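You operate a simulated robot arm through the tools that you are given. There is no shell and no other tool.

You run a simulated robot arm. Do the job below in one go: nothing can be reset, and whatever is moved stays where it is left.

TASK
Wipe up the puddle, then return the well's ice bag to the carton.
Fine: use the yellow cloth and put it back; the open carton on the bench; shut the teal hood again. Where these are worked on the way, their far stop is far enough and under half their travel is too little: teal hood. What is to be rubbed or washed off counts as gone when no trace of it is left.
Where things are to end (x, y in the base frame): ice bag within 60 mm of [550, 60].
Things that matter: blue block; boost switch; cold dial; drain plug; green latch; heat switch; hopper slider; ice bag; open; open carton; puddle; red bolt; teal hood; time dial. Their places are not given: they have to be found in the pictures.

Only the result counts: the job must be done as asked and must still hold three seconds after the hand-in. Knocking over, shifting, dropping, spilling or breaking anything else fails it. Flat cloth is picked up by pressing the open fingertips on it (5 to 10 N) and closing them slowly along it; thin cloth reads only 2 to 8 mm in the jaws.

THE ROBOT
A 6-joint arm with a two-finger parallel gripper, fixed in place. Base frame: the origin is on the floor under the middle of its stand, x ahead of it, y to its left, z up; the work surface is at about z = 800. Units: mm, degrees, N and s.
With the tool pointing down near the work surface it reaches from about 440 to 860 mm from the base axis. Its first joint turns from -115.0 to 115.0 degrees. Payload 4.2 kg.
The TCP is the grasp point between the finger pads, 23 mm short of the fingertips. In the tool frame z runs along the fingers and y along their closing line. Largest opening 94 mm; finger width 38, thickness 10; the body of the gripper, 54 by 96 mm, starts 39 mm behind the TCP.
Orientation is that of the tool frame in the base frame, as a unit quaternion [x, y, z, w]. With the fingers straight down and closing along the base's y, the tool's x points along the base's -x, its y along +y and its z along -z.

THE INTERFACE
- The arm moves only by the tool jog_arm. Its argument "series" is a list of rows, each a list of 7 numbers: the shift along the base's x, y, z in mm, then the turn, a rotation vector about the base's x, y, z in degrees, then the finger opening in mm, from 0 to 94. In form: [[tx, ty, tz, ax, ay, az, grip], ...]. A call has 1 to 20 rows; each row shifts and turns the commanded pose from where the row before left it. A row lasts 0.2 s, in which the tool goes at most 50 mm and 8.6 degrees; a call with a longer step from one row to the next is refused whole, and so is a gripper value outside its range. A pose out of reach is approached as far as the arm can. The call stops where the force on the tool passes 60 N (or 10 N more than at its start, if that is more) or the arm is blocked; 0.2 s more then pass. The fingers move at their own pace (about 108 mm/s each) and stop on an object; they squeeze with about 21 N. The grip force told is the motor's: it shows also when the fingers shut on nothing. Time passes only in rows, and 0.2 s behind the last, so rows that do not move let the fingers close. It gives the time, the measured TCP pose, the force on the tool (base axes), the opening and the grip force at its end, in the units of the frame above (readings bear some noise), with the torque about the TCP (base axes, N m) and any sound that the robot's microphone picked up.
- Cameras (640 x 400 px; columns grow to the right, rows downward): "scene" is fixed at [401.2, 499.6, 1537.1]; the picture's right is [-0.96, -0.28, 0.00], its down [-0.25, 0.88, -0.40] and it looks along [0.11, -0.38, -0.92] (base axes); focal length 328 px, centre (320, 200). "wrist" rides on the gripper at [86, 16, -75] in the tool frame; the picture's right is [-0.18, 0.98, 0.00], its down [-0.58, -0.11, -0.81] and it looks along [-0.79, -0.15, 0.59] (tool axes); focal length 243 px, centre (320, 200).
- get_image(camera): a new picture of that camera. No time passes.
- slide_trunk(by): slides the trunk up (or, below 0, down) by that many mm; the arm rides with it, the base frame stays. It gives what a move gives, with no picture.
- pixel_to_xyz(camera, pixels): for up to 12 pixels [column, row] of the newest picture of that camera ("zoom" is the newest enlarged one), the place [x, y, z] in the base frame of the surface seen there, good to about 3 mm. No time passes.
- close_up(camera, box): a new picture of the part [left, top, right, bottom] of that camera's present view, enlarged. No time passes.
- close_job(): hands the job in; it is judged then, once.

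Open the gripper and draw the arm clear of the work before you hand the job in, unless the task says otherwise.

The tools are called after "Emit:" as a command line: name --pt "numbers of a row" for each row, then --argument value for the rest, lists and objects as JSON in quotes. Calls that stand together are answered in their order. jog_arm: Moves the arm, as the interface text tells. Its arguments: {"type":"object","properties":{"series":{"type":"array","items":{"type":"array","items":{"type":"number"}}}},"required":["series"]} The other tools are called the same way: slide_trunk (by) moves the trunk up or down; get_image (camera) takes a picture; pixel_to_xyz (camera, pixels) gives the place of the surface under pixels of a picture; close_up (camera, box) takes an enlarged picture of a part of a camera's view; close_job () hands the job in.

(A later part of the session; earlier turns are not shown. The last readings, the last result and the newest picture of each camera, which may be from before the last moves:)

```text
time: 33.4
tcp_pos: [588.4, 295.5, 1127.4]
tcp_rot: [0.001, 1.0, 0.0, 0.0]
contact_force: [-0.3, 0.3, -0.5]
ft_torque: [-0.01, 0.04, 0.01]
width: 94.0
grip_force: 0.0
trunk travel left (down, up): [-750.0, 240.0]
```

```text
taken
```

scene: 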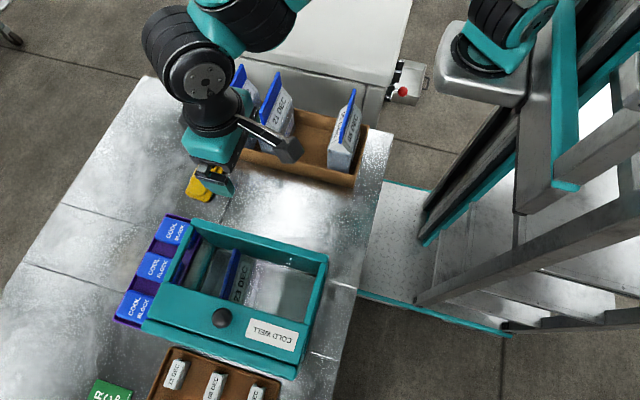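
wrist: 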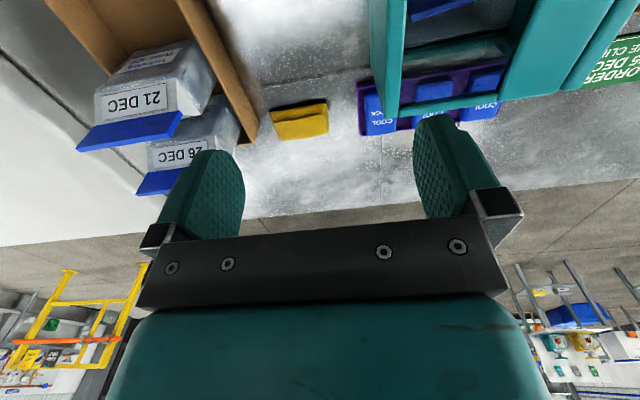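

The bench between carton and well looks clean, and the camera boom is visible on the arm. I continue turning and move over to behind the well to look at its rear strip.

Emit:
jog_arm --pt "-8 27 5 0 0 -8.5 94" --pt "-8 27 5 0 0 -8.5 94" --pt "-8 27 5 0 0 -8.5 94" --pt "-8 27 5 0 0 -8.5 94" --pt "-8 27 5 0 0 -8.5 94" --pt "-8 27 5 0 0 -8.5 94" --pt "-8 27 5 0 0 -8.5 94" --pt "-8 27 5 0 0 -8.5 94" --pt "-8 27 5 0 0 -8.5 94" --pt "-8 27 5 0 0 -8.5 94" --pt "-8 27 0 0 0 -5 94"

Emit:
get_image --camera "scene"

Emit:
get_image --camera "wrist"

```text
time: 35.8
tcp_pos: [483.2, 490.1, 1145.9]
tcp_rot: [0.709, 0.705, 0.0, -0.001]
contact_force: [-0.9, 0.8, 0.6]
ft_torque: [0.0, -0.02, -0.02]
width: 93.9
grip_force: 0.0
out of reach, approached as far as the arm can: row 7, 8, 9, 10, 11
trunk travel left (down, up): [-750.0, 240.0]
```

```text
taken
```

scene: 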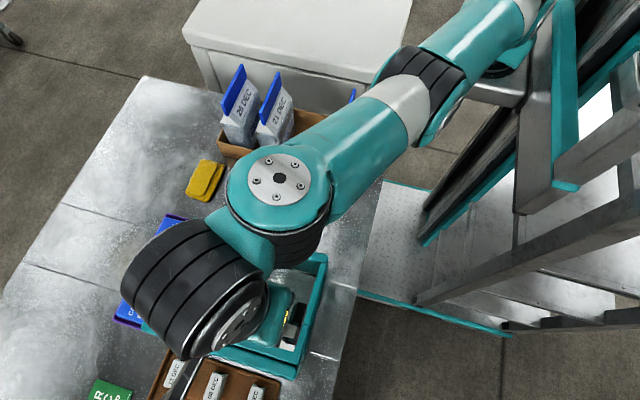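

```text
taken
```

wrist: 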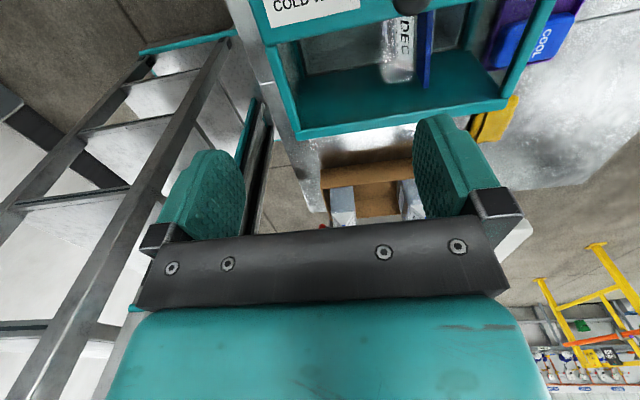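

The arm ran out of reach at this height, so I raise the trunk by 200 mm to gain reach over the well; the arm is clear of everything here.

Emit:
slide_trunk --by 200

Emit:
get_image --camera "wrist"

Emit:
get_image --camera "scene"

```text
time: 38.0
tcp_pos: [483.6, 490.2, 1346.6]
tcp_rot: [0.708, 0.706, 0.0, 0.001]
contact_force: [-0.5, 0.5, 0.4]
ft_torque: [0.02, -0.04, 0.01]
width: 94.2
grip_force: 0.1
trunk travel left (down, up): [-950.0, 40.0]
```

```text
taken
```

wrist: 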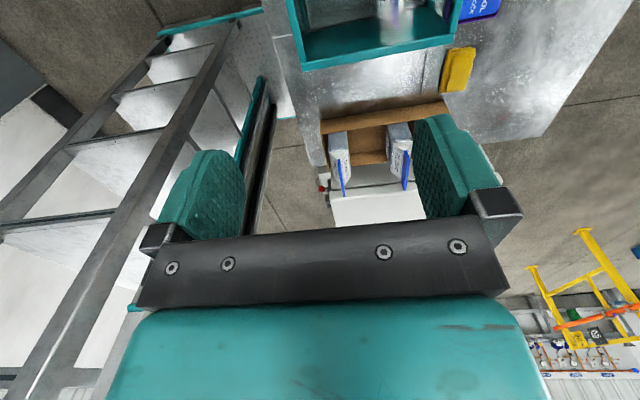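

```text
taken
```

scene: 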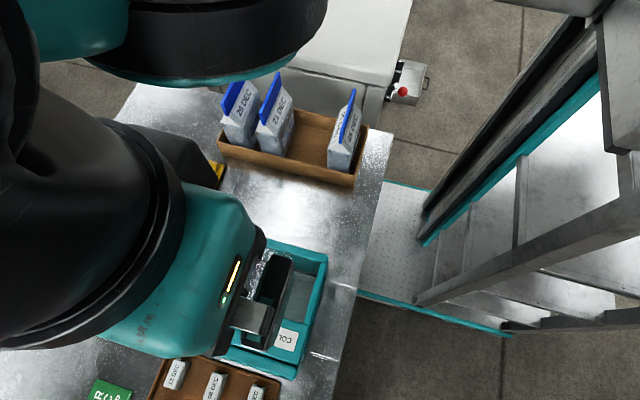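

The arm is close to the scene camera now; I lower the TCP by 150 mm and step it toward the rear of the well.

Emit:
jog_arm --pt "0 0 -30 0 0 0 94" --pt "0 0 -40 0 0 0 94" --pt "0 0 -40 0 0 0 94" --pt "0 0 -40 0 0 0 94"

```text
time: 39.0
tcp_pos: [489.7, 501.0, 1198.8]
tcp_rot: [0.709, 0.706, 0.0, -0.001]
contact_force: [1.1, -0.3, -0.1]
ft_torque: [0.04, -0.01, 0.01]
width: 94.1
grip_force: 0.1
out of reach, approached as far as the arm can: row 1, 2
trunk travel left (down, up): [-950.0, 40.0]
```

Within reach again. I move on to about (500, 600, 1120) for a view of the rear.

Emit:
jog_arm --pt "2 30 -20 0 0 0 94" --pt "2 30 -20 0 0 0 94" --pt "2 30 -20 0 0 0 94" --pt "2 10 -20 0 0 0 94"

Emit:
get_image --camera "wrist"

Emit:
get_image --camera "scene"

```text
time: 40.0
tcp_pos: [467.3, 521.1, 1149.3]
tcp_rot: [0.708, 0.706, 0.0, -0.001]
contact_force: [-0.3, -0.2, 0.4]
ft_torque: [0.0, -0.01, 0.01]
width: 94.2
grip_force: 0.0
out of reach, approached as far as the arm can: row 1, 2, 3, 4
trunk travel left (down, up): [-950.0, 40.0]
```

```text
taken
```

wrist: 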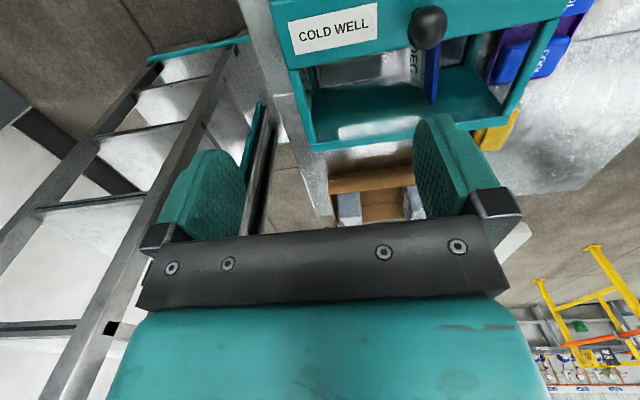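

```text
taken
```

scene: 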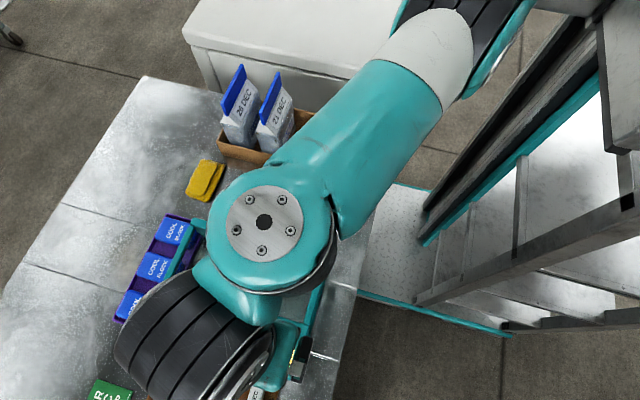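

The limit here is a wrist joint at this turn, not the reach. Before retreating, I zoom in on the hood in this wrist view to look at the knob and seams.

Emit:
close_up --camera "wrist" --box '[230, 0, 630, 160]'

Emit:
pixel_to_xyz --camera "wrist" --pixels '[[428, 27], [428, 10], [300, 145], [480, 120], [290, 60], [510, 80], [540, 60], [380, 100], [430, 75], [290, 20], [560, 10]]'

```text
1.60 times, centred on (430, 80) of wrist
```

zoom: 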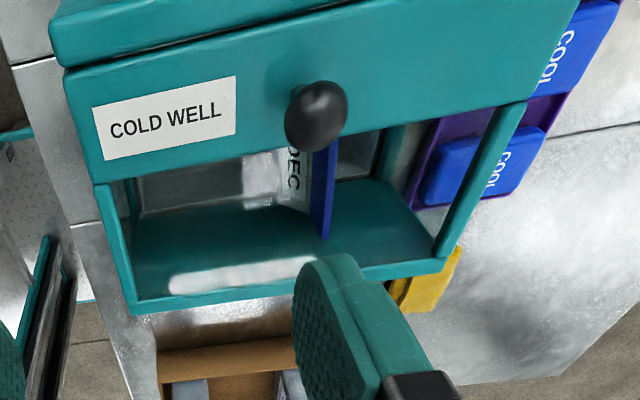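

```text
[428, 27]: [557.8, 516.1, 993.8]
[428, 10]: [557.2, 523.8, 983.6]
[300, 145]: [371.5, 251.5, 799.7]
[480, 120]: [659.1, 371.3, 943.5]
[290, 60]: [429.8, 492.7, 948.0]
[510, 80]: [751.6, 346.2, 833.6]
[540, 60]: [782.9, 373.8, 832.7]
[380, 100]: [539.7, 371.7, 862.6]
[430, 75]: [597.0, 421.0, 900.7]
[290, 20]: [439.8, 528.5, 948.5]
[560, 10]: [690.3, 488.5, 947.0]
```

The knob ball is centred near (557, 508, 983), r ≈ 16. I retreat toward (480, 300, 1250) while turning the wrist back, so that I can lower the trunk again safely.

Emit:
jog_arm --pt "1 -20 9 0 0 8.5 94" --pt "1 -20 9 0 0 8.5 94" --pt "1 -20 9 0 0 8.5 94" --pt "1 -20 9 0 0 8.5 94" --pt "1 -20 9 0 0 8.5 94" --pt "1 -20 9 0 0 8.5 94" --pt "1 -20 9 0 0 8.5 94" --pt "1 -20 9 0 0 8.5 94" --pt "1 -20 9 0 0 8.5 94" --pt "1 -20 9 0 0 8.5 94" --pt "1 -20 9 0 0 5 94"

Emit:
get_image --camera "scene"

Emit:
get_image --camera "wrist"

```text
time: 42.4
tcp_pos: [510.2, 424.8, 1262.9]
tcp_rot: [-0.001, 1.0, -0.001, -0.001]
contact_force: [0.4, -0.5, 0.3]
ft_torque: [-0.02, 0.02, 0.02]
width: 94.0
grip_force: 0.0
out of reach, approached as far as the arm can: row 1, 2, 3, 4, 5, 6, 7, 8, 9, 10, 11
trunk travel left (down, up): [-950.0, 40.0]
```

```text
taken
```

scene: 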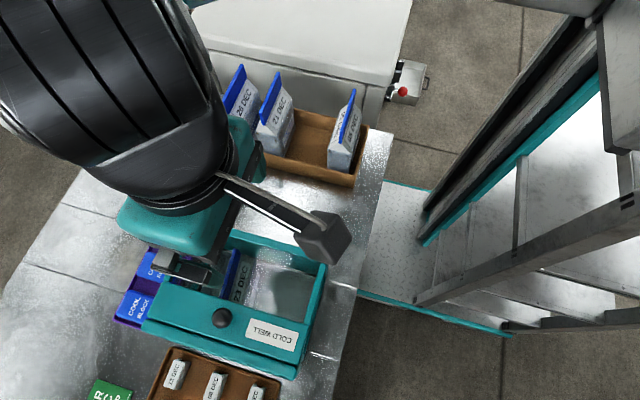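

```text
taken
```

wrist: 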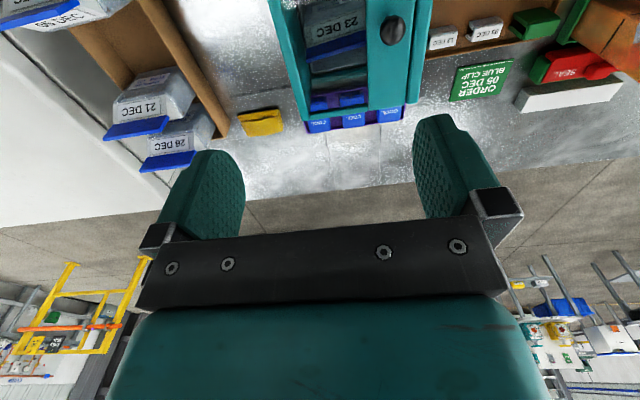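

The command target had stayed beyond reach, so I bring it back inward toward (450, 300, 1250) to get the arm into a free configuration.

Emit:
jog_arm --pt "-14 -35 0 0 0 0 94" --pt "-14 -35 0 0 0 0 94" --pt "-14 -35 0 0 0 0 94" --pt "-14 -35 0 0 0 0 94" --pt "-14 -35 0 0 0 0 94" --pt "0 0 0 0 0 0 94"

```text
time: 43.8
tcp_pos: [527.3, 408.6, 1297.3]
tcp_rot: [0.001, 1.0, -0.001, -0.001]
contact_force: [-0.5, -0.5, -0.1]
ft_torque: [-0.01, 0.0, -0.02]
width: 94.1
grip_force: 0.0
out of reach, approached as far as the arm can: row 1, 2, 3, 4, 5
trunk travel left (down, up): [-950.0, 40.0]
```

The arm moved oddly (to 527, 409, 1297), which suggests that a joint is near a limit. I test small single-direction steps to see what is free.

Emit:
jog_arm --pt "0 -10 0 0 0 0 94" --pt "0 0 0 0 0 0 94"

Emit:
jog_arm --pt "0 0 -15 0 0 0 94" --pt "0 0 0 0 0 0 94"

Emit:
get_image --camera "scene"

```text
time: 44.4
tcp_pos: [532.1, 405.3, 1297.4]
tcp_rot: [0.002, 1.0, -0.001, -0.001]
contact_force: [0.1, -0.1, -0.1]
ft_torque: [0.01, 0.03, 0.02]
width: 94.2
grip_force: 0.0
out of reach, approached as far as the arm can: row 1
trunk travel left (down, up): [-950.0, 40.0]
```

```text
time: 45.0
tcp_pos: [532.5, 408.8, 1282.3]
tcp_rot: [0.001, 1.0, 0.0, -0.001]
contact_force: [-0.3, 0.5, -0.3]
ft_torque: [0.02, 0.01, -0.01]
width: 94.1
grip_force: 0.2
out of reach, approached as far as the arm can: row 1
trunk travel left (down, up): [-950.0, 40.0]
```

```text
taken
```

scene: 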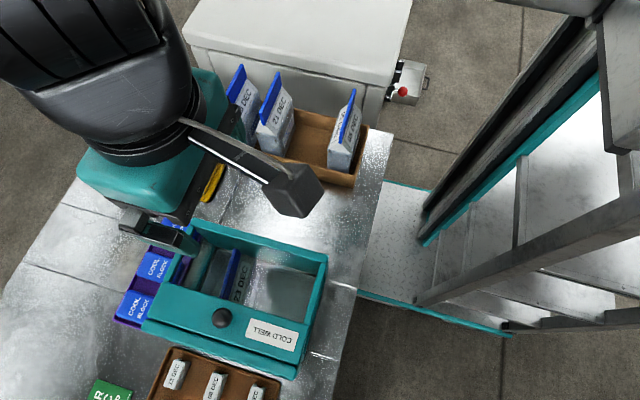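

Height changes work, inward motion doesn't. I try lowering further and stepping clockwise/outward to find the free directions.

Emit:
jog_arm --pt "8 6 0 0 0 0 94" --pt "0 0 0 0 0 0 94"

Emit:
jog_arm --pt "0 0 -30 0 0 0 94" --pt "0 0 -30 0 0 0 94" --pt "0 0 -30 0 0 0 94" --pt "0 0 0 0 0 0 94"

Emit:
jog_arm --pt "-8 -6 0 0 0 0 94" --pt "-8 -6 0 0 0 0 94" --pt "0 0 0 0 0 0 94"

```text
time: 45.6
tcp_pos: [541.3, 415.3, 1282.7]
tcp_rot: [0.001, 1.0, -0.001, 0.001]
contact_force: [0.5, 0.1, 0.7]
ft_torque: [-0.02, -0.02, 0.04]
width: 94.0
grip_force: 0.1
trunk travel left (down, up): [-950.0, 40.0]
```

```text
time: 46.6
tcp_pos: [542.4, 415.6, 1191.2]
tcp_rot: [0.001, 1.0, 0.0, 0.0]
contact_force: [-0.3, 0.2, 0.4]
ft_torque: [-0.01, 0.01, 0.02]
width: 93.7
grip_force: 0.0
trunk travel left (down, up): [-950.0, 40.0]
```

```text
time: 47.4
tcp_pos: [533.0, 415.8, 1190.7]
tcp_rot: [0.002, 1.0, 0.0, -0.001]
contact_force: [-0.2, 0.7, -0.4]
ft_torque: [-0.01, 0.03, -0.01]
width: 93.8
grip_force: 0.1
out of reach, approached as far as the arm can: row 1, 2
trunk travel left (down, up): [-950.0, 40.0]
```

Inward motion is blocked at r ≈ 676 while outward is free. I look at where the arm's links are in the scene picture.

Emit:
get_image --camera "scene"

Emit:
pixel_to_xyz --camera "scene" --pixels '[[80, 50], [150, 30], [30, 20], [10, 40], [170, 70], [100, 150], [140, 180], [200, 10], [120, 5], [300, 5], [420, 20], [520, 20]]'

```text
taken
```

scene: 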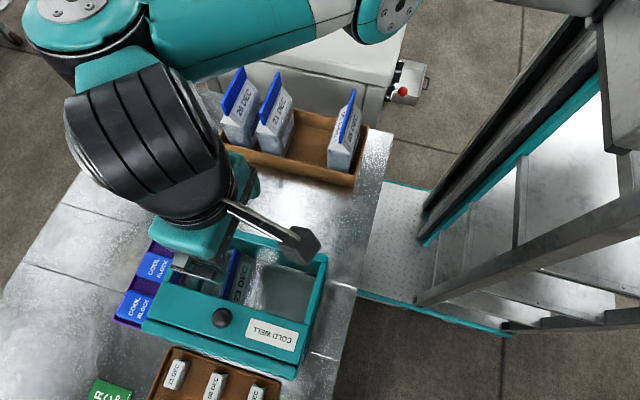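

```text
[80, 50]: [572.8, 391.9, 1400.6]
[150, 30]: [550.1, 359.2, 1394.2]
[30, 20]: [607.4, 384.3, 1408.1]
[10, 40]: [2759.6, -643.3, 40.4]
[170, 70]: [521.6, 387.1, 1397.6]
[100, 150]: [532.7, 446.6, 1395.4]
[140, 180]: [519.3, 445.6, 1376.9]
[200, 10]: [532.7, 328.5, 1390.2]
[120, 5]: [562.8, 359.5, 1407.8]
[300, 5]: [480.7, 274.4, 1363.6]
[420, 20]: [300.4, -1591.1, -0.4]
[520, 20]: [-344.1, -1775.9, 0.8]
```

The forearm now lies on a different side of the wrist than before, so the arm seems to have slipped into an awkward wrist posture. I try moving clockwise along a constant radius, back toward where it moved freely before.

Emit:
jog_arm --pt "12 4 0 0 0 0 94" --pt "12 -16 0 0 0 0 94" --pt "12 -16 0 0 0 0 94" --pt "12 -17 0 0 0 0 94" --pt "11 -17 0 0 0 0 94" --pt "11 -18 0 0 0 0 94" --pt "10 -18 0 0 0 0 94" --pt "10 -19 0 0 0 0 94" --pt "9 -19 0 0 0 0 94" --pt "9 -19 0 0 0 0 94" --pt "0 0 0 0 0 0 94"

Emit:
get_image --camera "scene"

```text
time: 49.8
tcp_pos: [672.8, 299.4, 1188.7]
tcp_rot: [0.0, 1.0, 0.0, -0.003]
contact_force: [-0.3, -0.2, 0.3]
ft_torque: [-0.01, 0.0, -0.01]
width: 93.9
grip_force: 0.1
out of reach, approached as far as the arm can: row 3, 4, 5, 6, 7, 8, 9, 10
trunk travel left (down, up): [-950.0, 40.0]
```

```text
taken
```

scene: 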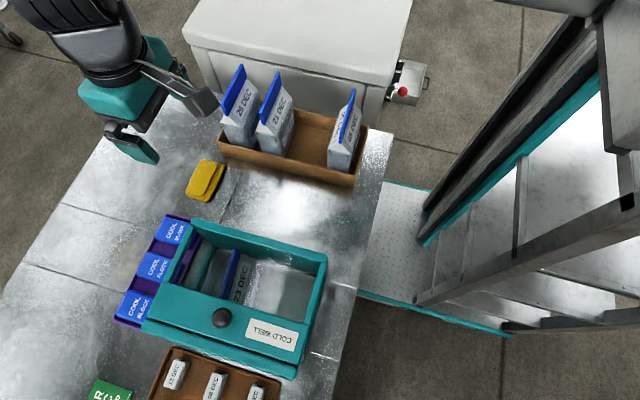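

Still limited on the inner side. I check where the wrist links are now relative to the tool.

Emit:
pixel_to_xyz --camera "scene" --pixels '[[80, 30], [60, 10], [30, 5], [110, 5], [110, 60], [105, 75], [110, 100], [135, 145], [160, 50], [195, 100], [150, 80], [90, 45]]'

Emit:
close_up --camera "scene" --box '[0, 0, 240, 180]'

Emit:
get_image --camera "wrist"

```text
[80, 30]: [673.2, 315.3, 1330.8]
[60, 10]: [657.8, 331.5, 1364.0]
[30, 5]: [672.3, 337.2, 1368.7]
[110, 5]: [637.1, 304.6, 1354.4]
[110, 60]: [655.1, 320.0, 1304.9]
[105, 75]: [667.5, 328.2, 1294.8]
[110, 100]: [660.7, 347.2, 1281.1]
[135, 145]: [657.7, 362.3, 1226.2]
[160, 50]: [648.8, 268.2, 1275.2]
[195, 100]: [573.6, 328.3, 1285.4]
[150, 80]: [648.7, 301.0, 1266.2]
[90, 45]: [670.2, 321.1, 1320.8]
```

```text
2.22 times, centred on (120, 90) of scene
```

zoom: 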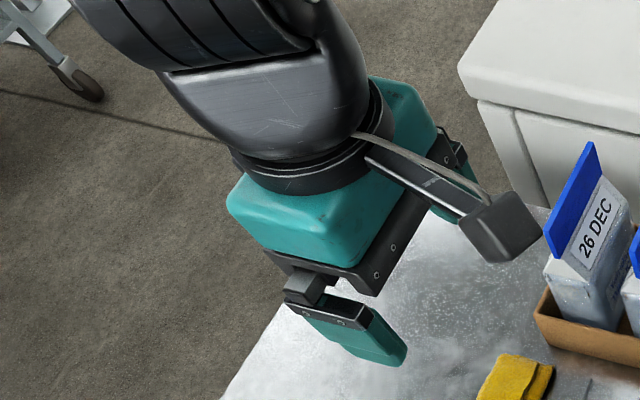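

```text
taken
```

wrist: 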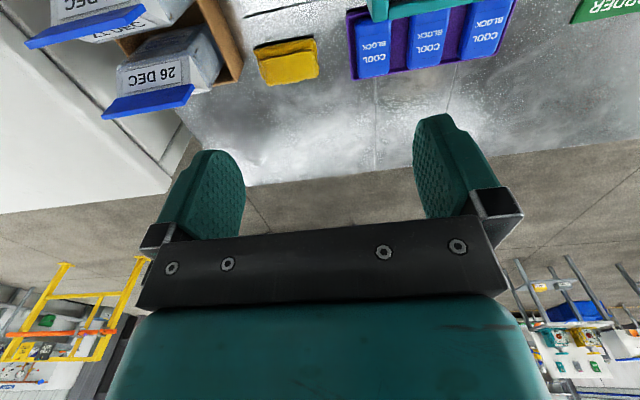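

I try turning the tool about the vertical toward the orientation that worked earlier (+90°), staying in place, to see whether that frees the arm.

Emit:
jog_arm --pt "0 0 0 0 0 8.2 94" --pt "0 0 0 0 0 8.2 94" --pt "0 0 0 0 0 8.2 94" --pt "0 0 0 0 0 8.2 94" --pt "0 0 0 0 0 8.2 94" --pt "0 0 0 0 0 8.2 94" --pt "0 0 0 0 0 8.2 94" --pt "0 0 0 0 0 8.2 94" --pt "0 0 0 0 0 8.2 94" --pt "0 0 0 0 0 8.2 94" --pt "0 0 0 0 0 8 94"

Emit:
jog_arm --pt "-10 -5 0 0 0 0 94" --pt "-10 -5 0 0 0 0 94" --pt "0 0 0 0 0 0 94"

Emit:
get_image --camera "scene"

```text
time: 52.2
tcp_pos: [675.8, 299.2, 1189.0]
tcp_rot: [0.707, -0.707, 0.0, 0.002]
contact_force: [-0.5, 0.7, 0.8]
ft_torque: [0.0, -0.01, -0.02]
width: 94.0
grip_force: 0.0
trunk travel left (down, up): [-950.0, 40.0]
```

```text
time: 53.0
tcp_pos: [672.5, 301.8, 1186.9]
tcp_rot: [-0.707, 0.707, 0.0, -0.004]
contact_force: [-0.3, 0.4, 0.6]
ft_torque: [-0.02, 0.02, 0.0]
width: 93.8
grip_force: 0.0
out of reach, approached as far as the arm can: row 1, 2
trunk travel left (down, up): [-950.0, 40.0]
```

```text
taken
```

scene: 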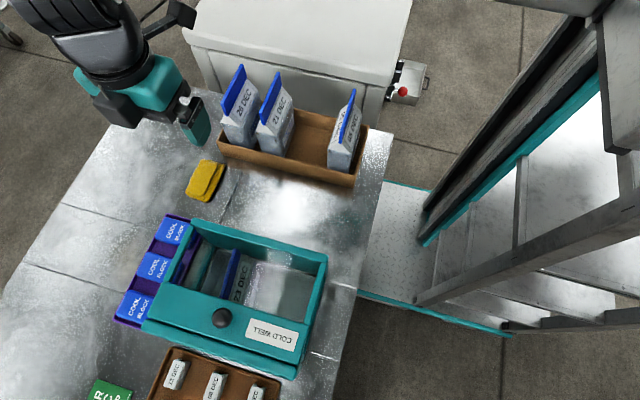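

Turning is free, but moving inward is not. I lower the trunk back by 200 mm here (nothing beneath: TCP goes to z ≈ 987, above hood height) to return to the known working range.

Emit:
slide_trunk --by -200

Emit:
jog_arm --pt "0 0 30 0 0 0 94" --pt "0 0 40 0 0 0 94" --pt "0 0 40 0 0 0 94" --pt "0 0 0 0 0 0 94"

Emit:
get_image --camera "scene"

```text
time: 55.1
tcp_pos: [672.6, 299.8, 987.6]
tcp_rot: [-0.707, 0.708, 0.001, -0.004]
contact_force: [-1.0, -0.3, 0.7]
ft_torque: [-0.02, -0.03, -0.02]
width: 93.8
grip_force: 0.1
trunk travel left (down, up): [-750.0, 240.0]
```

```text
time: 56.1
tcp_pos: [673.2, 304.6, 1097.8]
tcp_rot: [-0.707, 0.708, 0.001, -0.004]
contact_force: [-0.6, 0.6, 0.7]
ft_torque: [0.0, 0.05, 0.01]
width: 94.3
grip_force: 0.1
trunk travel left (down, up): [-750.0, 240.0]
```

```text
taken
```

scene: 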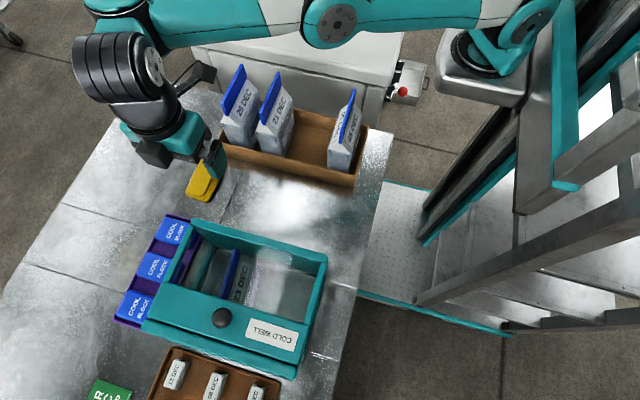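

Now the trunk is back down and the arm visible. I test inward motion again.

Emit:
jog_arm --pt "-15 -8 0 0 0 0 94" --pt "-15 -8 0 0 0 0 94" --pt "0 0 0 0 0 0 94"

Emit:
close_up --camera "scene" --box '[40, 0, 360, 220]'

Emit:
pixel_to_xyz --camera "scene" --pixels '[[338, 22], [260, 20], [190, 25], [110, 8], [150, 65], [100, 70], [145, 115], [185, 140], [528, 22], [470, 45], [480, 80], [400, 10]]'

```text
time: 56.9
tcp_pos: [659.0, 298.3, 1102.5]
tcp_rot: [-0.706, 0.708, 0.001, -0.005]
contact_force: [0.2, -1.0, 0.3]
ft_torque: [0.01, 0.01, 0.0]
width: 94.2
grip_force: 0.0
out of reach, approached as far as the arm can: row 1, 2
trunk travel left (down, up): [-750.0, 240.0]
```

```text
1.82 times, centred on (200, 110) of scene
```

zoom: 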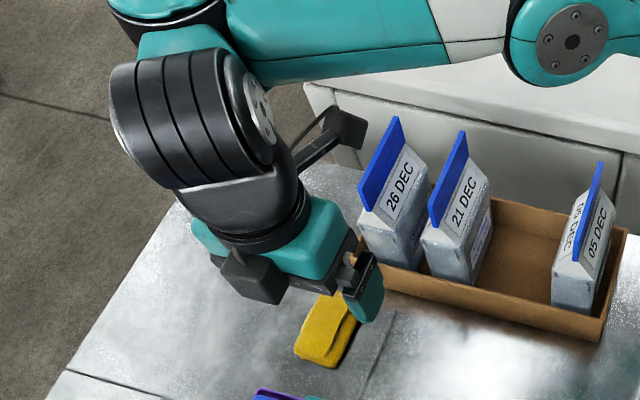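

```text
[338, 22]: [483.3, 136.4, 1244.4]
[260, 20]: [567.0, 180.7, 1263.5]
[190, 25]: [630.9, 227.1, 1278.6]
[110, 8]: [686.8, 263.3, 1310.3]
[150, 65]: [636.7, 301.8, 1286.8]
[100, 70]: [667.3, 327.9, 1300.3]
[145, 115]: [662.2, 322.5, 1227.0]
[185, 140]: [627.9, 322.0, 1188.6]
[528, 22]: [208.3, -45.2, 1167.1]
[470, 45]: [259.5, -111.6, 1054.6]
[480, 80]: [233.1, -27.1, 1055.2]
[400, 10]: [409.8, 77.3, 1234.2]
```

The picture shows shoulder, elbow and wrist almost in one straight line: the arm went to full stretch and is stuck there. I move straight down, which should make the elbow bend, then test inward again.

Emit:
jog_arm --pt "0 0 -25 0 0 0 94" --pt "0 0 -25 0 0 0 94" --pt "0 0 -25 0 0 0 94" --pt "0 0 -25 0 0 0 94" --pt "0 0 -25 0 0 0 94" --pt "0 0 -10 0 0 0 94" --pt "0 0 0 0 0 0 94"

Emit:
jog_arm --pt "-5 -4 0 0 0 0 94" --pt "-5 -4 0 0 0 0 94" --pt "0 0 0 0 0 0 94"

Emit:
get_image --camera "scene"

```text
time: 58.5
tcp_pos: [666.4, 307.7, 980.3]
tcp_rot: [-0.707, 0.708, 0.002, -0.009]
contact_force: [0.2, 0.3, 1.1]
ft_torque: [-0.01, 0.0, -0.02]
width: 94.0
grip_force: 0.1
out of reach, approached as far as the arm can: row 1, 2, 4, 6
trunk travel left (down, up): [-750.0, 240.0]
```

```text
time: 59.3
tcp_pos: [666.0, 307.4, 982.5]
tcp_rot: [-0.707, 0.708, 0.001, -0.007]
contact_force: [-0.5, -0.2, 0.9]
ft_torque: [0.0, -0.03, 0.0]
width: 94.0
grip_force: 0.1
out of reach, approached as far as the arm can: row 1, 2
trunk travel left (down, up): [-750.0, 240.0]
```

```text
taken
```

scene: 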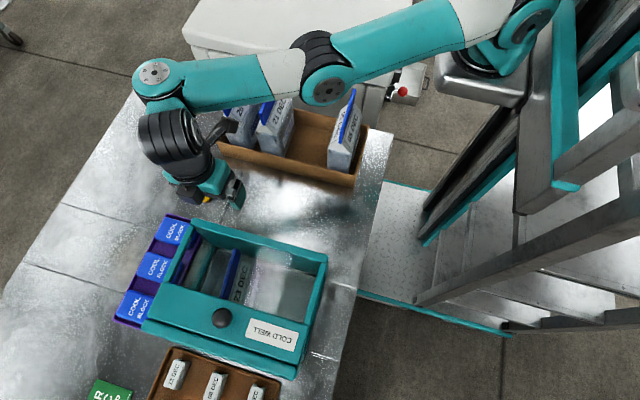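

The whole arm is now visible; I measure its joints to see the posture and the clearance over the bags.

Emit:
pixel_to_xyz --camera "scene" --pixels '[[155, 72], [328, 90], [535, 22], [220, 85], [280, 75], [400, 45], [450, 25], [190, 130], [160, 140], [215, 185], [320, 45], [190, 105]]'

Emit:
close_up --camera "scene" --box '[110, 20, 370, 220]'

Emit:
close_up --camera "scene" --box '[400, 0, 600, 130]'

```text
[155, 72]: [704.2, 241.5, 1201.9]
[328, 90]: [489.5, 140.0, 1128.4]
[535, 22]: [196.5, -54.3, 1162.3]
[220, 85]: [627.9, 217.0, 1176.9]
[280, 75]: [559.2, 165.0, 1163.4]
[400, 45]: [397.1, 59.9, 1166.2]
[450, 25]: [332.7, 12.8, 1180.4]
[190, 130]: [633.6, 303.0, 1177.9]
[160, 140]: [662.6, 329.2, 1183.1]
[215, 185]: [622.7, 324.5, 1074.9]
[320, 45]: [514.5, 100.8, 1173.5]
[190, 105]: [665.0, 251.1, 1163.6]
```

```text
2.00 times, centred on (240, 120) of scene
```

zoom: 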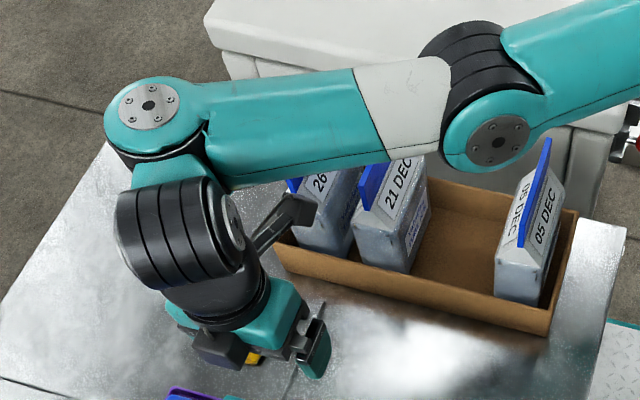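

```text
3.08 times, centred on (500, 65) of scene
```

zoom: 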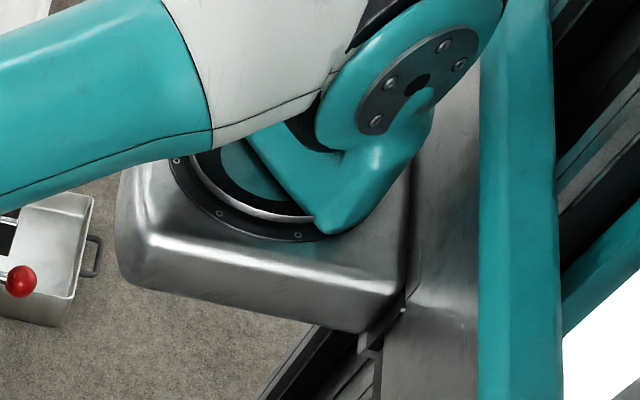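

I zoom in on the wrist to understand its joints.

Emit:
close_up --camera "scene" --box '[120, 45, 270, 215]'

Emit:
pixel_to_xyz --camera "zoom" --pixels '[[235, 60], [215, 70], [262, 62], [225, 105], [235, 120], [262, 135], [285, 150], [220, 200], [240, 240], [310, 205], [265, 290], [300, 320]]'

```text
2.35 times, centred on (195, 130) of scene
```

zoom: 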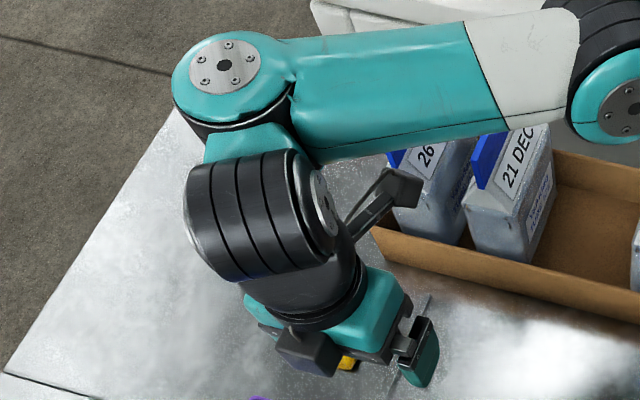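

```text
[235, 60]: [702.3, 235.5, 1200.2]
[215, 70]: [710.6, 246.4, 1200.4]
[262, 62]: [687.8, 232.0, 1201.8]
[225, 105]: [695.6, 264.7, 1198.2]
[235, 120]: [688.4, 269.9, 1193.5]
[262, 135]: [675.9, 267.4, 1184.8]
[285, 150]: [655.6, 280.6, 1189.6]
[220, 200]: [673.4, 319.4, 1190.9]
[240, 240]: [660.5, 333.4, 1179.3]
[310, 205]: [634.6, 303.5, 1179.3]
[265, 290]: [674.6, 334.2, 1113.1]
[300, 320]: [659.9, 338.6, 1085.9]
```

The wrist's plate 1 is level (z 1200 all over) and plate 2 faces inward, so the wrist is in a singular posture in which the forearm can't pitch. I will raise the tool, tilt it sideways ~21°, swing it −90° about the vertical so that the wrist joint turns back, and later straighten it.

Emit:
jog_arm --pt "0 0 25 0 0 0 94" --pt "0 0 25 0 0 0 94" --pt "0 0 25 0 0 0 94" --pt "0 0 25 0 0 0 94" --pt "0 0 0 0 0 0 94"

Emit:
jog_arm --pt "0 0 0 6.06 3.5 0 94" --pt "0 0 0 6.06 3.5 0 94" --pt "0 0 0 6.06 3.5 0 94" --pt "0 0 0 0 0 0 94"

Emit:
get_image --camera "scene"

```text
time: 60.5
tcp_pos: [666.7, 305.9, 1081.6]
tcp_rot: [-0.707, 0.707, 0.0, -0.005]
contact_force: [-0.5, -0.1, -0.1]
ft_torque: [-0.01, -0.02, 0.04]
width: 94.1
grip_force: 0.0
trunk travel left (down, up): [-750.0, 240.0]
```

```text
time: 61.5
tcp_pos: [672.2, 309.0, 1081.6]
tcp_rot: [0.696, -0.695, -0.178, -0.04]
contact_force: [0.6, -0.6, 0.4]
ft_torque: [-0.02, -0.02, 0.0]
width: 94.1
grip_force: 0.0
out of reach, approached as far as the arm can: row 3
trunk travel left (down, up): [-750.0, 240.0]
```

```text
taken
```

scene: 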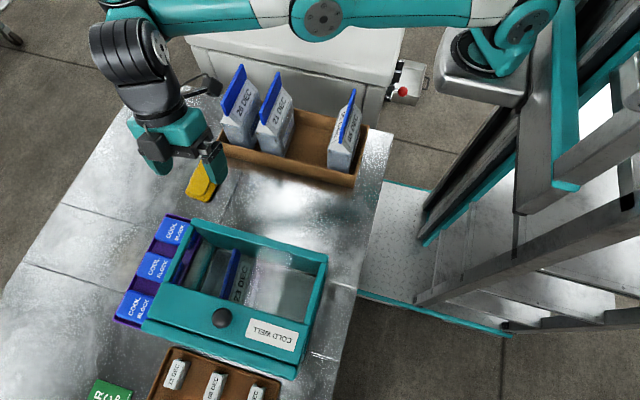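

The tool is tilted. Now I swing it about the vertical by −45° first and check.

Emit:
jog_arm --pt "0 0 0 0 0 -7.5 94" --pt "0 0 0 0 0 -7.5 94" --pt "0 0 0 0 0 -7.5 94" --pt "0 0 0 0 0 -7.5 94" --pt "0 0 0 0 0 -7.5 94" --pt "0 0 0 0 0 -7.5 94" --pt "0 0 0 0 0 0 94"

Emit:
get_image --camera "scene"

```text
time: 63.1
tcp_pos: [701.3, 317.8, 1126.4]
tcp_rot: [-0.378, 0.909, 0.146, 0.098]
contact_force: [-0.5, 0.4, -0.2]
ft_torque: [0.0, 0.0, -0.03]
width: 93.8
grip_force: 0.0
out of reach, approached as far as the arm can: row 1, 2, 3, 4, 5, 6
trunk travel left (down, up): [-750.0, 240.0]
```

```text
taken
```

scene: 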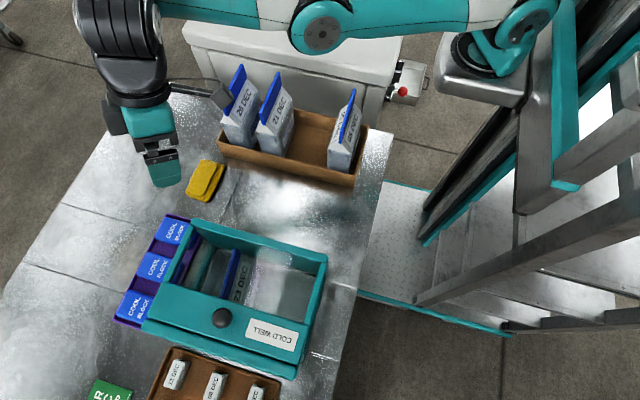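

The wrist stayed folded sideways because swinging it back needs the tool to move outward as well. I continue the −45° swing while moving the tool outward around the wrist, toward about (765, 280).

Emit:
jog_arm --pt "10 -6 0 0 0 -7.5 94" --pt "10 -6 0 0 0 -7.5 94" --pt "10 -6 0 0 0 -7.5 94" --pt "10 -6 0 0 0 -7.5 94" --pt "10 -6 0 0 0 -7.5 94" --pt "10 -6 0 0 0 -7.5 94" --pt "0 0 0 0 0 0 94"

Emit:
get_image --camera "scene"

```text
time: 64.7
tcp_pos: [777.0, 269.6, 1204.8]
tcp_rot: [-0.001, 0.985, 0.096, 0.146]
contact_force: [1.0, 0.5, 0.3]
ft_torque: [-0.04, -0.02, 0.02]
width: 93.9
grip_force: 0.1
out of reach, approached as far as the arm can: row 1, 2, 3, 4, 5, 6
trunk travel left (down, up): [-750.0, 240.0]
```

```text
taken
```

scene: 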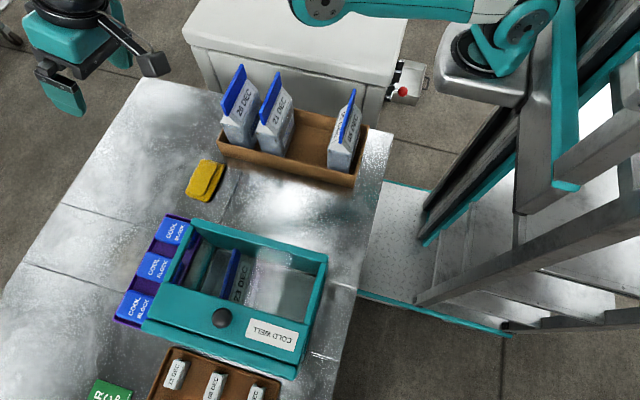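

Now the tool tips point outward (az ≈ 33°) at (777, 270, 1205). I test moving inward and down.

Emit:
jog_arm --pt "-12 -7 -20 0 0 0 94" --pt "-12 -7 -20 0 0 0 94" --pt "-12 -7 -20 0 0 0 94" --pt "-12 -7 -20 0 0 0 94" --pt "0 0 0 0 0 0 94"

Emit:
get_image --camera "scene"

```text
time: 65.9
tcp_pos: [746.0, 243.9, 1202.6]
tcp_rot: [0.0, 0.985, 0.091, 0.148]
contact_force: [-0.4, 0.6, -0.2]
ft_torque: [-0.02, -0.03, -0.01]
width: 93.9
grip_force: 0.1
out of reach, approached as far as the arm can: row 1, 2, 3, 4
trunk travel left (down, up): [-750.0, 240.0]
```

```text
taken
```

scene: 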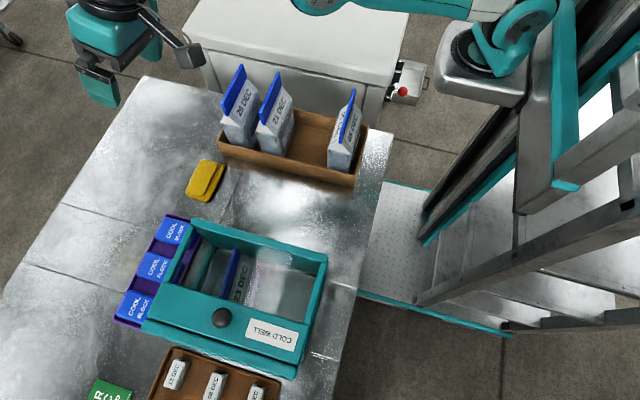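

It moves inward but not down. I now straighten the tool back to vertical while bringing it inward.

Emit:
jog_arm --pt "-18 -11 0 -2.75 4.2 0 94" --pt "-18 -11 0 -2.75 4.2 0 94" --pt "-18 -11 0 -2.75 4.2 0 94" --pt "-18 -11 0 -2.75 4.2 0 94" --pt "0 0 0 0 0 0 94"

Emit:
get_image --camera "scene"

```text
time: 67.1
tcp_pos: [684.4, 204.4, 1206.3]
tcp_rot: [-0.001, 1.0, -0.001, 0.009]
contact_force: [1.2, -0.9, 0.0]
ft_torque: [0.01, 0.01, 0.02]
width: 94.0
grip_force: 0.1
out of reach, approached as far as the arm can: row 1, 2
trunk travel left (down, up): [-750.0, 240.0]
```

```text
taken
```

scene: 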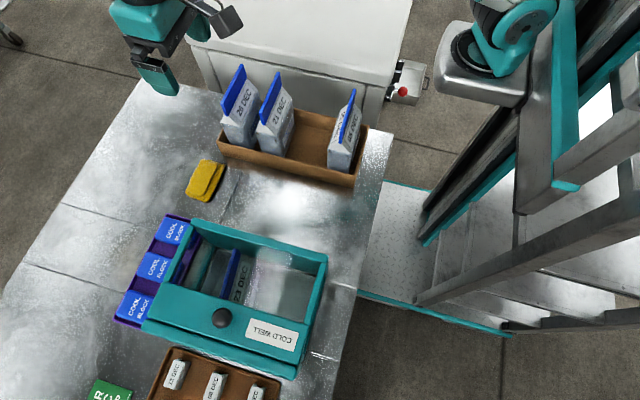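

Rows 3 and 4 went without complaint and the tool is vertical again at (684, 204, 1206). I test inward and down.

Emit:
jog_arm --pt "-15 0 0 0 0 0 94" --pt "-15 0 0 0 0 0 94" --pt "-15 0 -20 0 0 0 94" --pt "-15 0 -20 0 0 0 94" --pt "0 0 0 0 0 0 94"

Emit:
get_image --camera "scene"

```text
time: 68.3
tcp_pos: [666.3, 234.6, 1200.8]
tcp_rot: [-0.001, 1.0, -0.001, 0.008]
contact_force: [-0.3, 0.0, 0.2]
ft_torque: [-0.03, 0.0, 0.01]
width: 93.9
grip_force: 0.2
out of reach, approached as far as the arm can: row 1, 2, 3, 4
trunk travel left (down, up): [-750.0, 240.0]
```

```text
taken
```

scene: 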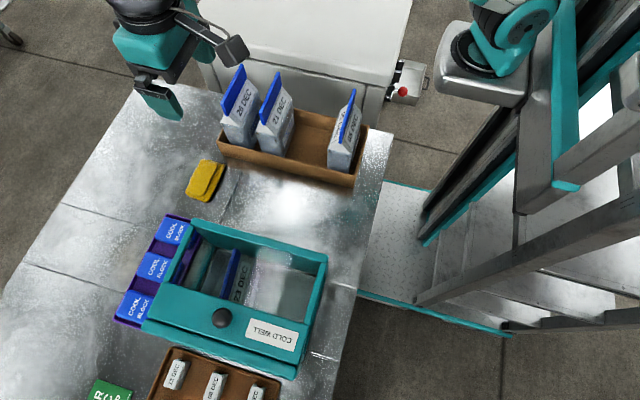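

Still sliding around at fixed radius. I lower the trunk by 150 mm here (free bench below) to bring the whole arm into the camera's view for a diagnosis.

Emit:
slide_trunk --by -150

Emit:
get_image --camera "scene"

```text
time: 70.1
tcp_pos: [665.2, 235.7, 1051.7]
tcp_rot: [0.0, 1.0, -0.001, 0.009]
contact_force: [0.5, 0.0, -0.2]
ft_torque: [0.0, 0.01, 0.01]
width: 93.8
grip_force: 0.1
trunk travel left (down, up): [-600.0, 390.0]
```

```text
taken
```

scene: 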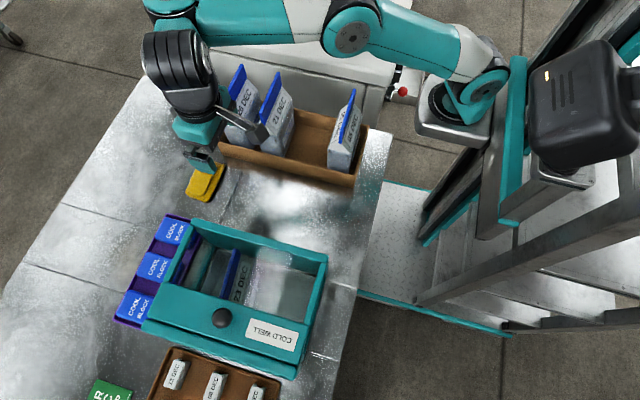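

Emit:
close_up --camera "scene" --box '[120, 0, 540, 200]'

Emit:
pixel_to_xyz --camera "scene" --pixels '[[353, 35], [487, 82], [350, 20], [360, 42], [250, 20], [190, 20], [175, 5], [205, 48], [160, 55], [195, 110], [450, 100], [430, 100]]'

```text
1.52 times, centred on (330, 100) of scene
```

zoom: 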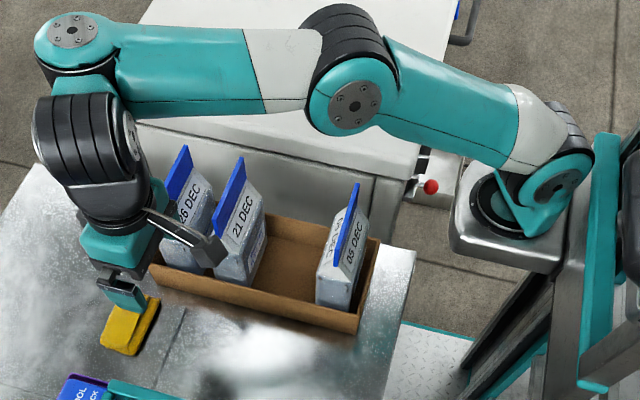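

```text
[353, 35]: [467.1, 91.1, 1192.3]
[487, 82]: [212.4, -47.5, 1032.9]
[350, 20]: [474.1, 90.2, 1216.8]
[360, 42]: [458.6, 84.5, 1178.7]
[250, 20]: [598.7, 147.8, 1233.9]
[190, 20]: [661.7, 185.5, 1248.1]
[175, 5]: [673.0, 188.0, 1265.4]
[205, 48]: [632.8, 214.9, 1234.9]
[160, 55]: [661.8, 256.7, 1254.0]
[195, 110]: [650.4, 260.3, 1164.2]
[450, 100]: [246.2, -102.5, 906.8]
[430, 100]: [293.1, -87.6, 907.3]
```

Now it is clear: upper arm raised, forearm level, and the wrist link folded to the left. I push the tool outward to about (705, 276) so that the link unfolds to straight ahead, then go down, which makes the forearm pitch and locks it there.

Emit:
jog_arm --pt "8 8 0 0 0 0 94" --pt "8 8 0 0 0 0 94" --pt "8 8 0 0 0 0 94" --pt "8 8 0 0 0 0 94" --pt "8 8 0 0 0 0 94" --pt "0 0 0 0 0 0 94"

Emit:
get_image --camera "scene"

```text
time: 71.5
tcp_pos: [705.2, 277.0, 1051.5]
tcp_rot: [-0.002, 1.0, -0.001, 0.009]
contact_force: [0.2, -0.3, -0.3]
ft_torque: [-0.04, 0.0, 0.02]
width: 93.9
grip_force: 0.0
trunk travel left (down, up): [-600.0, 390.0]
```

```text
taken
```

scene: 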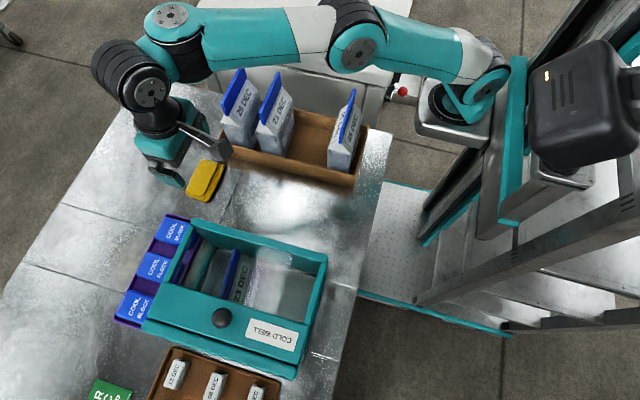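

The wrist link is unfolding (plate 2 now at (150,92) turning toward us). I go outward a little more while descending, then straight down 100 mm.

Emit:
jog_arm --pt "5 4 -12 0 0 0 94" --pt "5 4 -12 0 0 0 94" --pt "3 3 -12 0 0 0 94" --pt "0 0 -20 0 0 0 94" --pt "0 0 -20 0 0 0 94" --pt "0 0 -20 0 0 0 94" --pt "0 0 -10 0 0 0 94" --pt "0 0 0 0 0 0 94"

Emit:
get_image --camera "scene"

```text
time: 73.3
tcp_pos: [717.0, 286.9, 944.3]
tcp_rot: [-0.001, 1.0, -0.001, 0.009]
contact_force: [0.5, 0.3, 0.3]
ft_torque: [-0.01, 0.01, 0.0]
width: 93.9
grip_force: 0.1
trunk travel left (down, up): [-600.0, 390.0]
```

```text
taken
```

scene: 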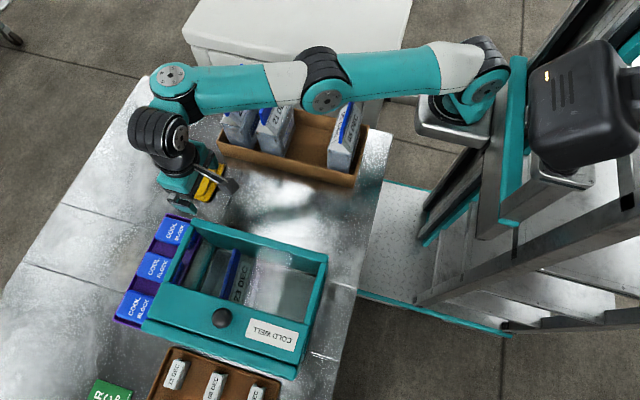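

It followed the level-forearm branch with the wrist link folded again. I go up and slightly in to (680, 257, 1100), where a level forearm can't reach, which forces the wrist link straight ahead with the forearm pitched up.

Emit:
jog_arm --pt "-6.2 -5 26 0 0 0 94" --pt "-6.2 -5 26 0 0 0 94" --pt "-6.2 -5 26 0 0 0 94" --pt "-6.2 -5 26 0 0 0 94" --pt "-6.2 -5 26 0 0 0 94" --pt "-6.2 -5 26 0 0 0 94" --pt "0 0 0 0 0 0 94"

Emit:
get_image --camera "scene"

```text
time: 74.9
tcp_pos: [683.7, 257.1, 1100.4]
tcp_rot: [-0.001, 1.0, 0.0, 0.008]
contact_force: [1.0, 0.4, 0.1]
ft_torque: [0.01, -0.05, 0.06]
width: 93.8
grip_force: 0.0
trunk travel left (down, up): [-600.0, 390.0]
```

```text
taken
```

scene: 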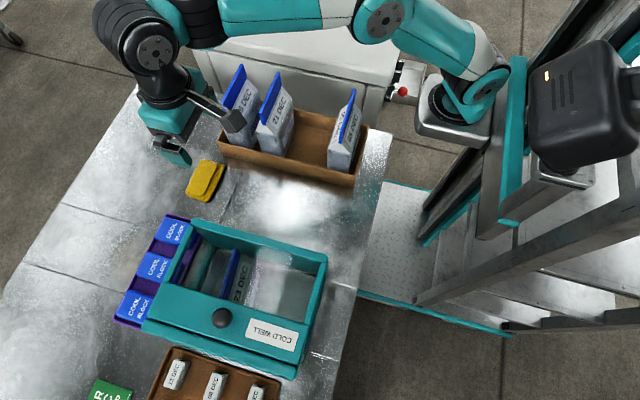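

Unflagged. I check the wrist link direction by measuring around plate 2.

Emit:
close_up --camera "scene" --box '[80, 0, 280, 180]'

Emit:
pixel_to_xyz --camera "scene" --pixels '[[155, 44], [148, 56], [163, 58], [155, 52], [120, 20], [380, 20], [385, 8], [372, 24], [300, 20], [240, 20], [480, 85], [200, 20]]'

```text
2.22 times, centred on (180, 90) of scene
```

zoom: 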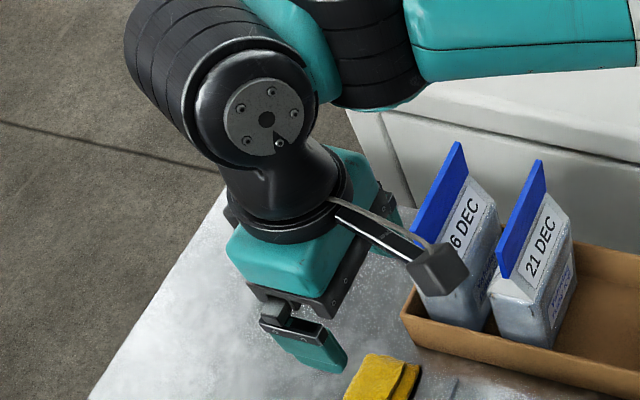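

```text
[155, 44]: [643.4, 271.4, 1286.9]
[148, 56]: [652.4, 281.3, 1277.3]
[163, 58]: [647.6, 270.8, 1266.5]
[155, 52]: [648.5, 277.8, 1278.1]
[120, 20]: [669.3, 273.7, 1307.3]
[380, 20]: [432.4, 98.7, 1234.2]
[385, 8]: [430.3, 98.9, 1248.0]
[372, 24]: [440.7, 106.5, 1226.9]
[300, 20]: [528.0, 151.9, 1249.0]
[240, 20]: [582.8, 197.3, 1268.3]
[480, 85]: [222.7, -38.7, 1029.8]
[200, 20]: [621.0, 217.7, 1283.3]
```

The wrist link now points nearly ahead with the forearm pitched up ~17°, as wanted. I descend straight down so that the forearm pitches through level to downward.

Emit:
jog_arm --pt "-2 -1 -20 0 0 0 94" --pt "-2 -1 -20 0 0 0 94" --pt "-2 -1 -20 0 0 0 94" --pt "-2 -1 -20 0 0 0 94" --pt "-2 -1 -20 0 0 0 94" --pt "-2 -1 -20 0 0 0 94" --pt "0 0 0 0 0 0 94"

Emit:
get_image --camera "scene"

```text
time: 76.5
tcp_pos: [682.3, 261.5, 989.3]
tcp_rot: [0.0, 1.0, -0.003, 0.008]
contact_force: [0.4, 0.0, -0.4]
ft_torque: [0.0, -0.01, 0.0]
width: 93.8
grip_force: 0.0
out of reach, approached as far as the arm can: row 5, 6
trunk travel left (down, up): [-600.0, 390.0]
```

```text
taken
```

scene: 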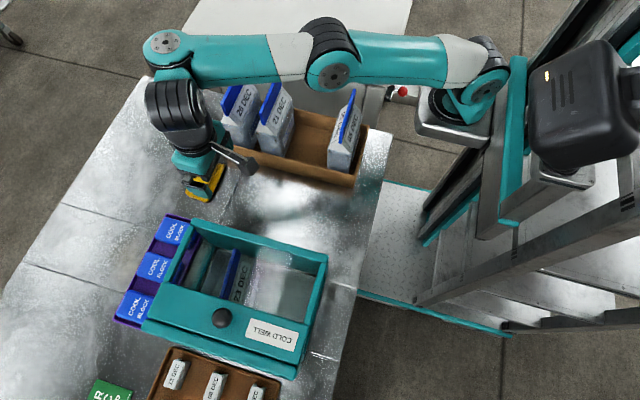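

It folded again when the forearm passed level (a wrist singularity). This time I'll do the tilt-and-swing properly, moving the tool on a circle about the wrist's vertical joint. I measure that joint's position first.

Emit:
close_up --camera "scene" --box '[120, 10, 300, 210]'

Emit:
pixel_to_xyz --camera "scene" --pixels '[[166, 42], [158, 42], [174, 44], [165, 36], [203, 104], [205, 96], [206, 112], [160, 105], [335, 75], [250, 60], [200, 60], [490, 85]]'

```text
2.00 times, centred on (210, 110) of scene
```

zoom: 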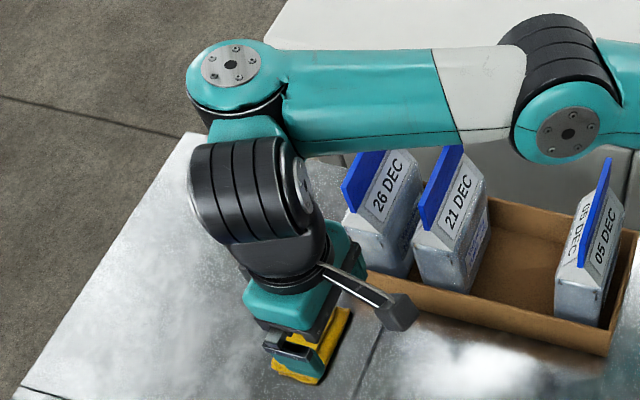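

```text
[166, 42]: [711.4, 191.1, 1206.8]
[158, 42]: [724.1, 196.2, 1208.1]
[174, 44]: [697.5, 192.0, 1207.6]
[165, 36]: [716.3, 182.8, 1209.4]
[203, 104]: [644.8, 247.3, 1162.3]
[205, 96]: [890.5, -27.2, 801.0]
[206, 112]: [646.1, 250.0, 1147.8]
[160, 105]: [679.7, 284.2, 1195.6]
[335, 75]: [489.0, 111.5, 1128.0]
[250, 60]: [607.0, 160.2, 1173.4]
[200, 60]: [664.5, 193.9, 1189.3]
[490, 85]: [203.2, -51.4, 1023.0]
```

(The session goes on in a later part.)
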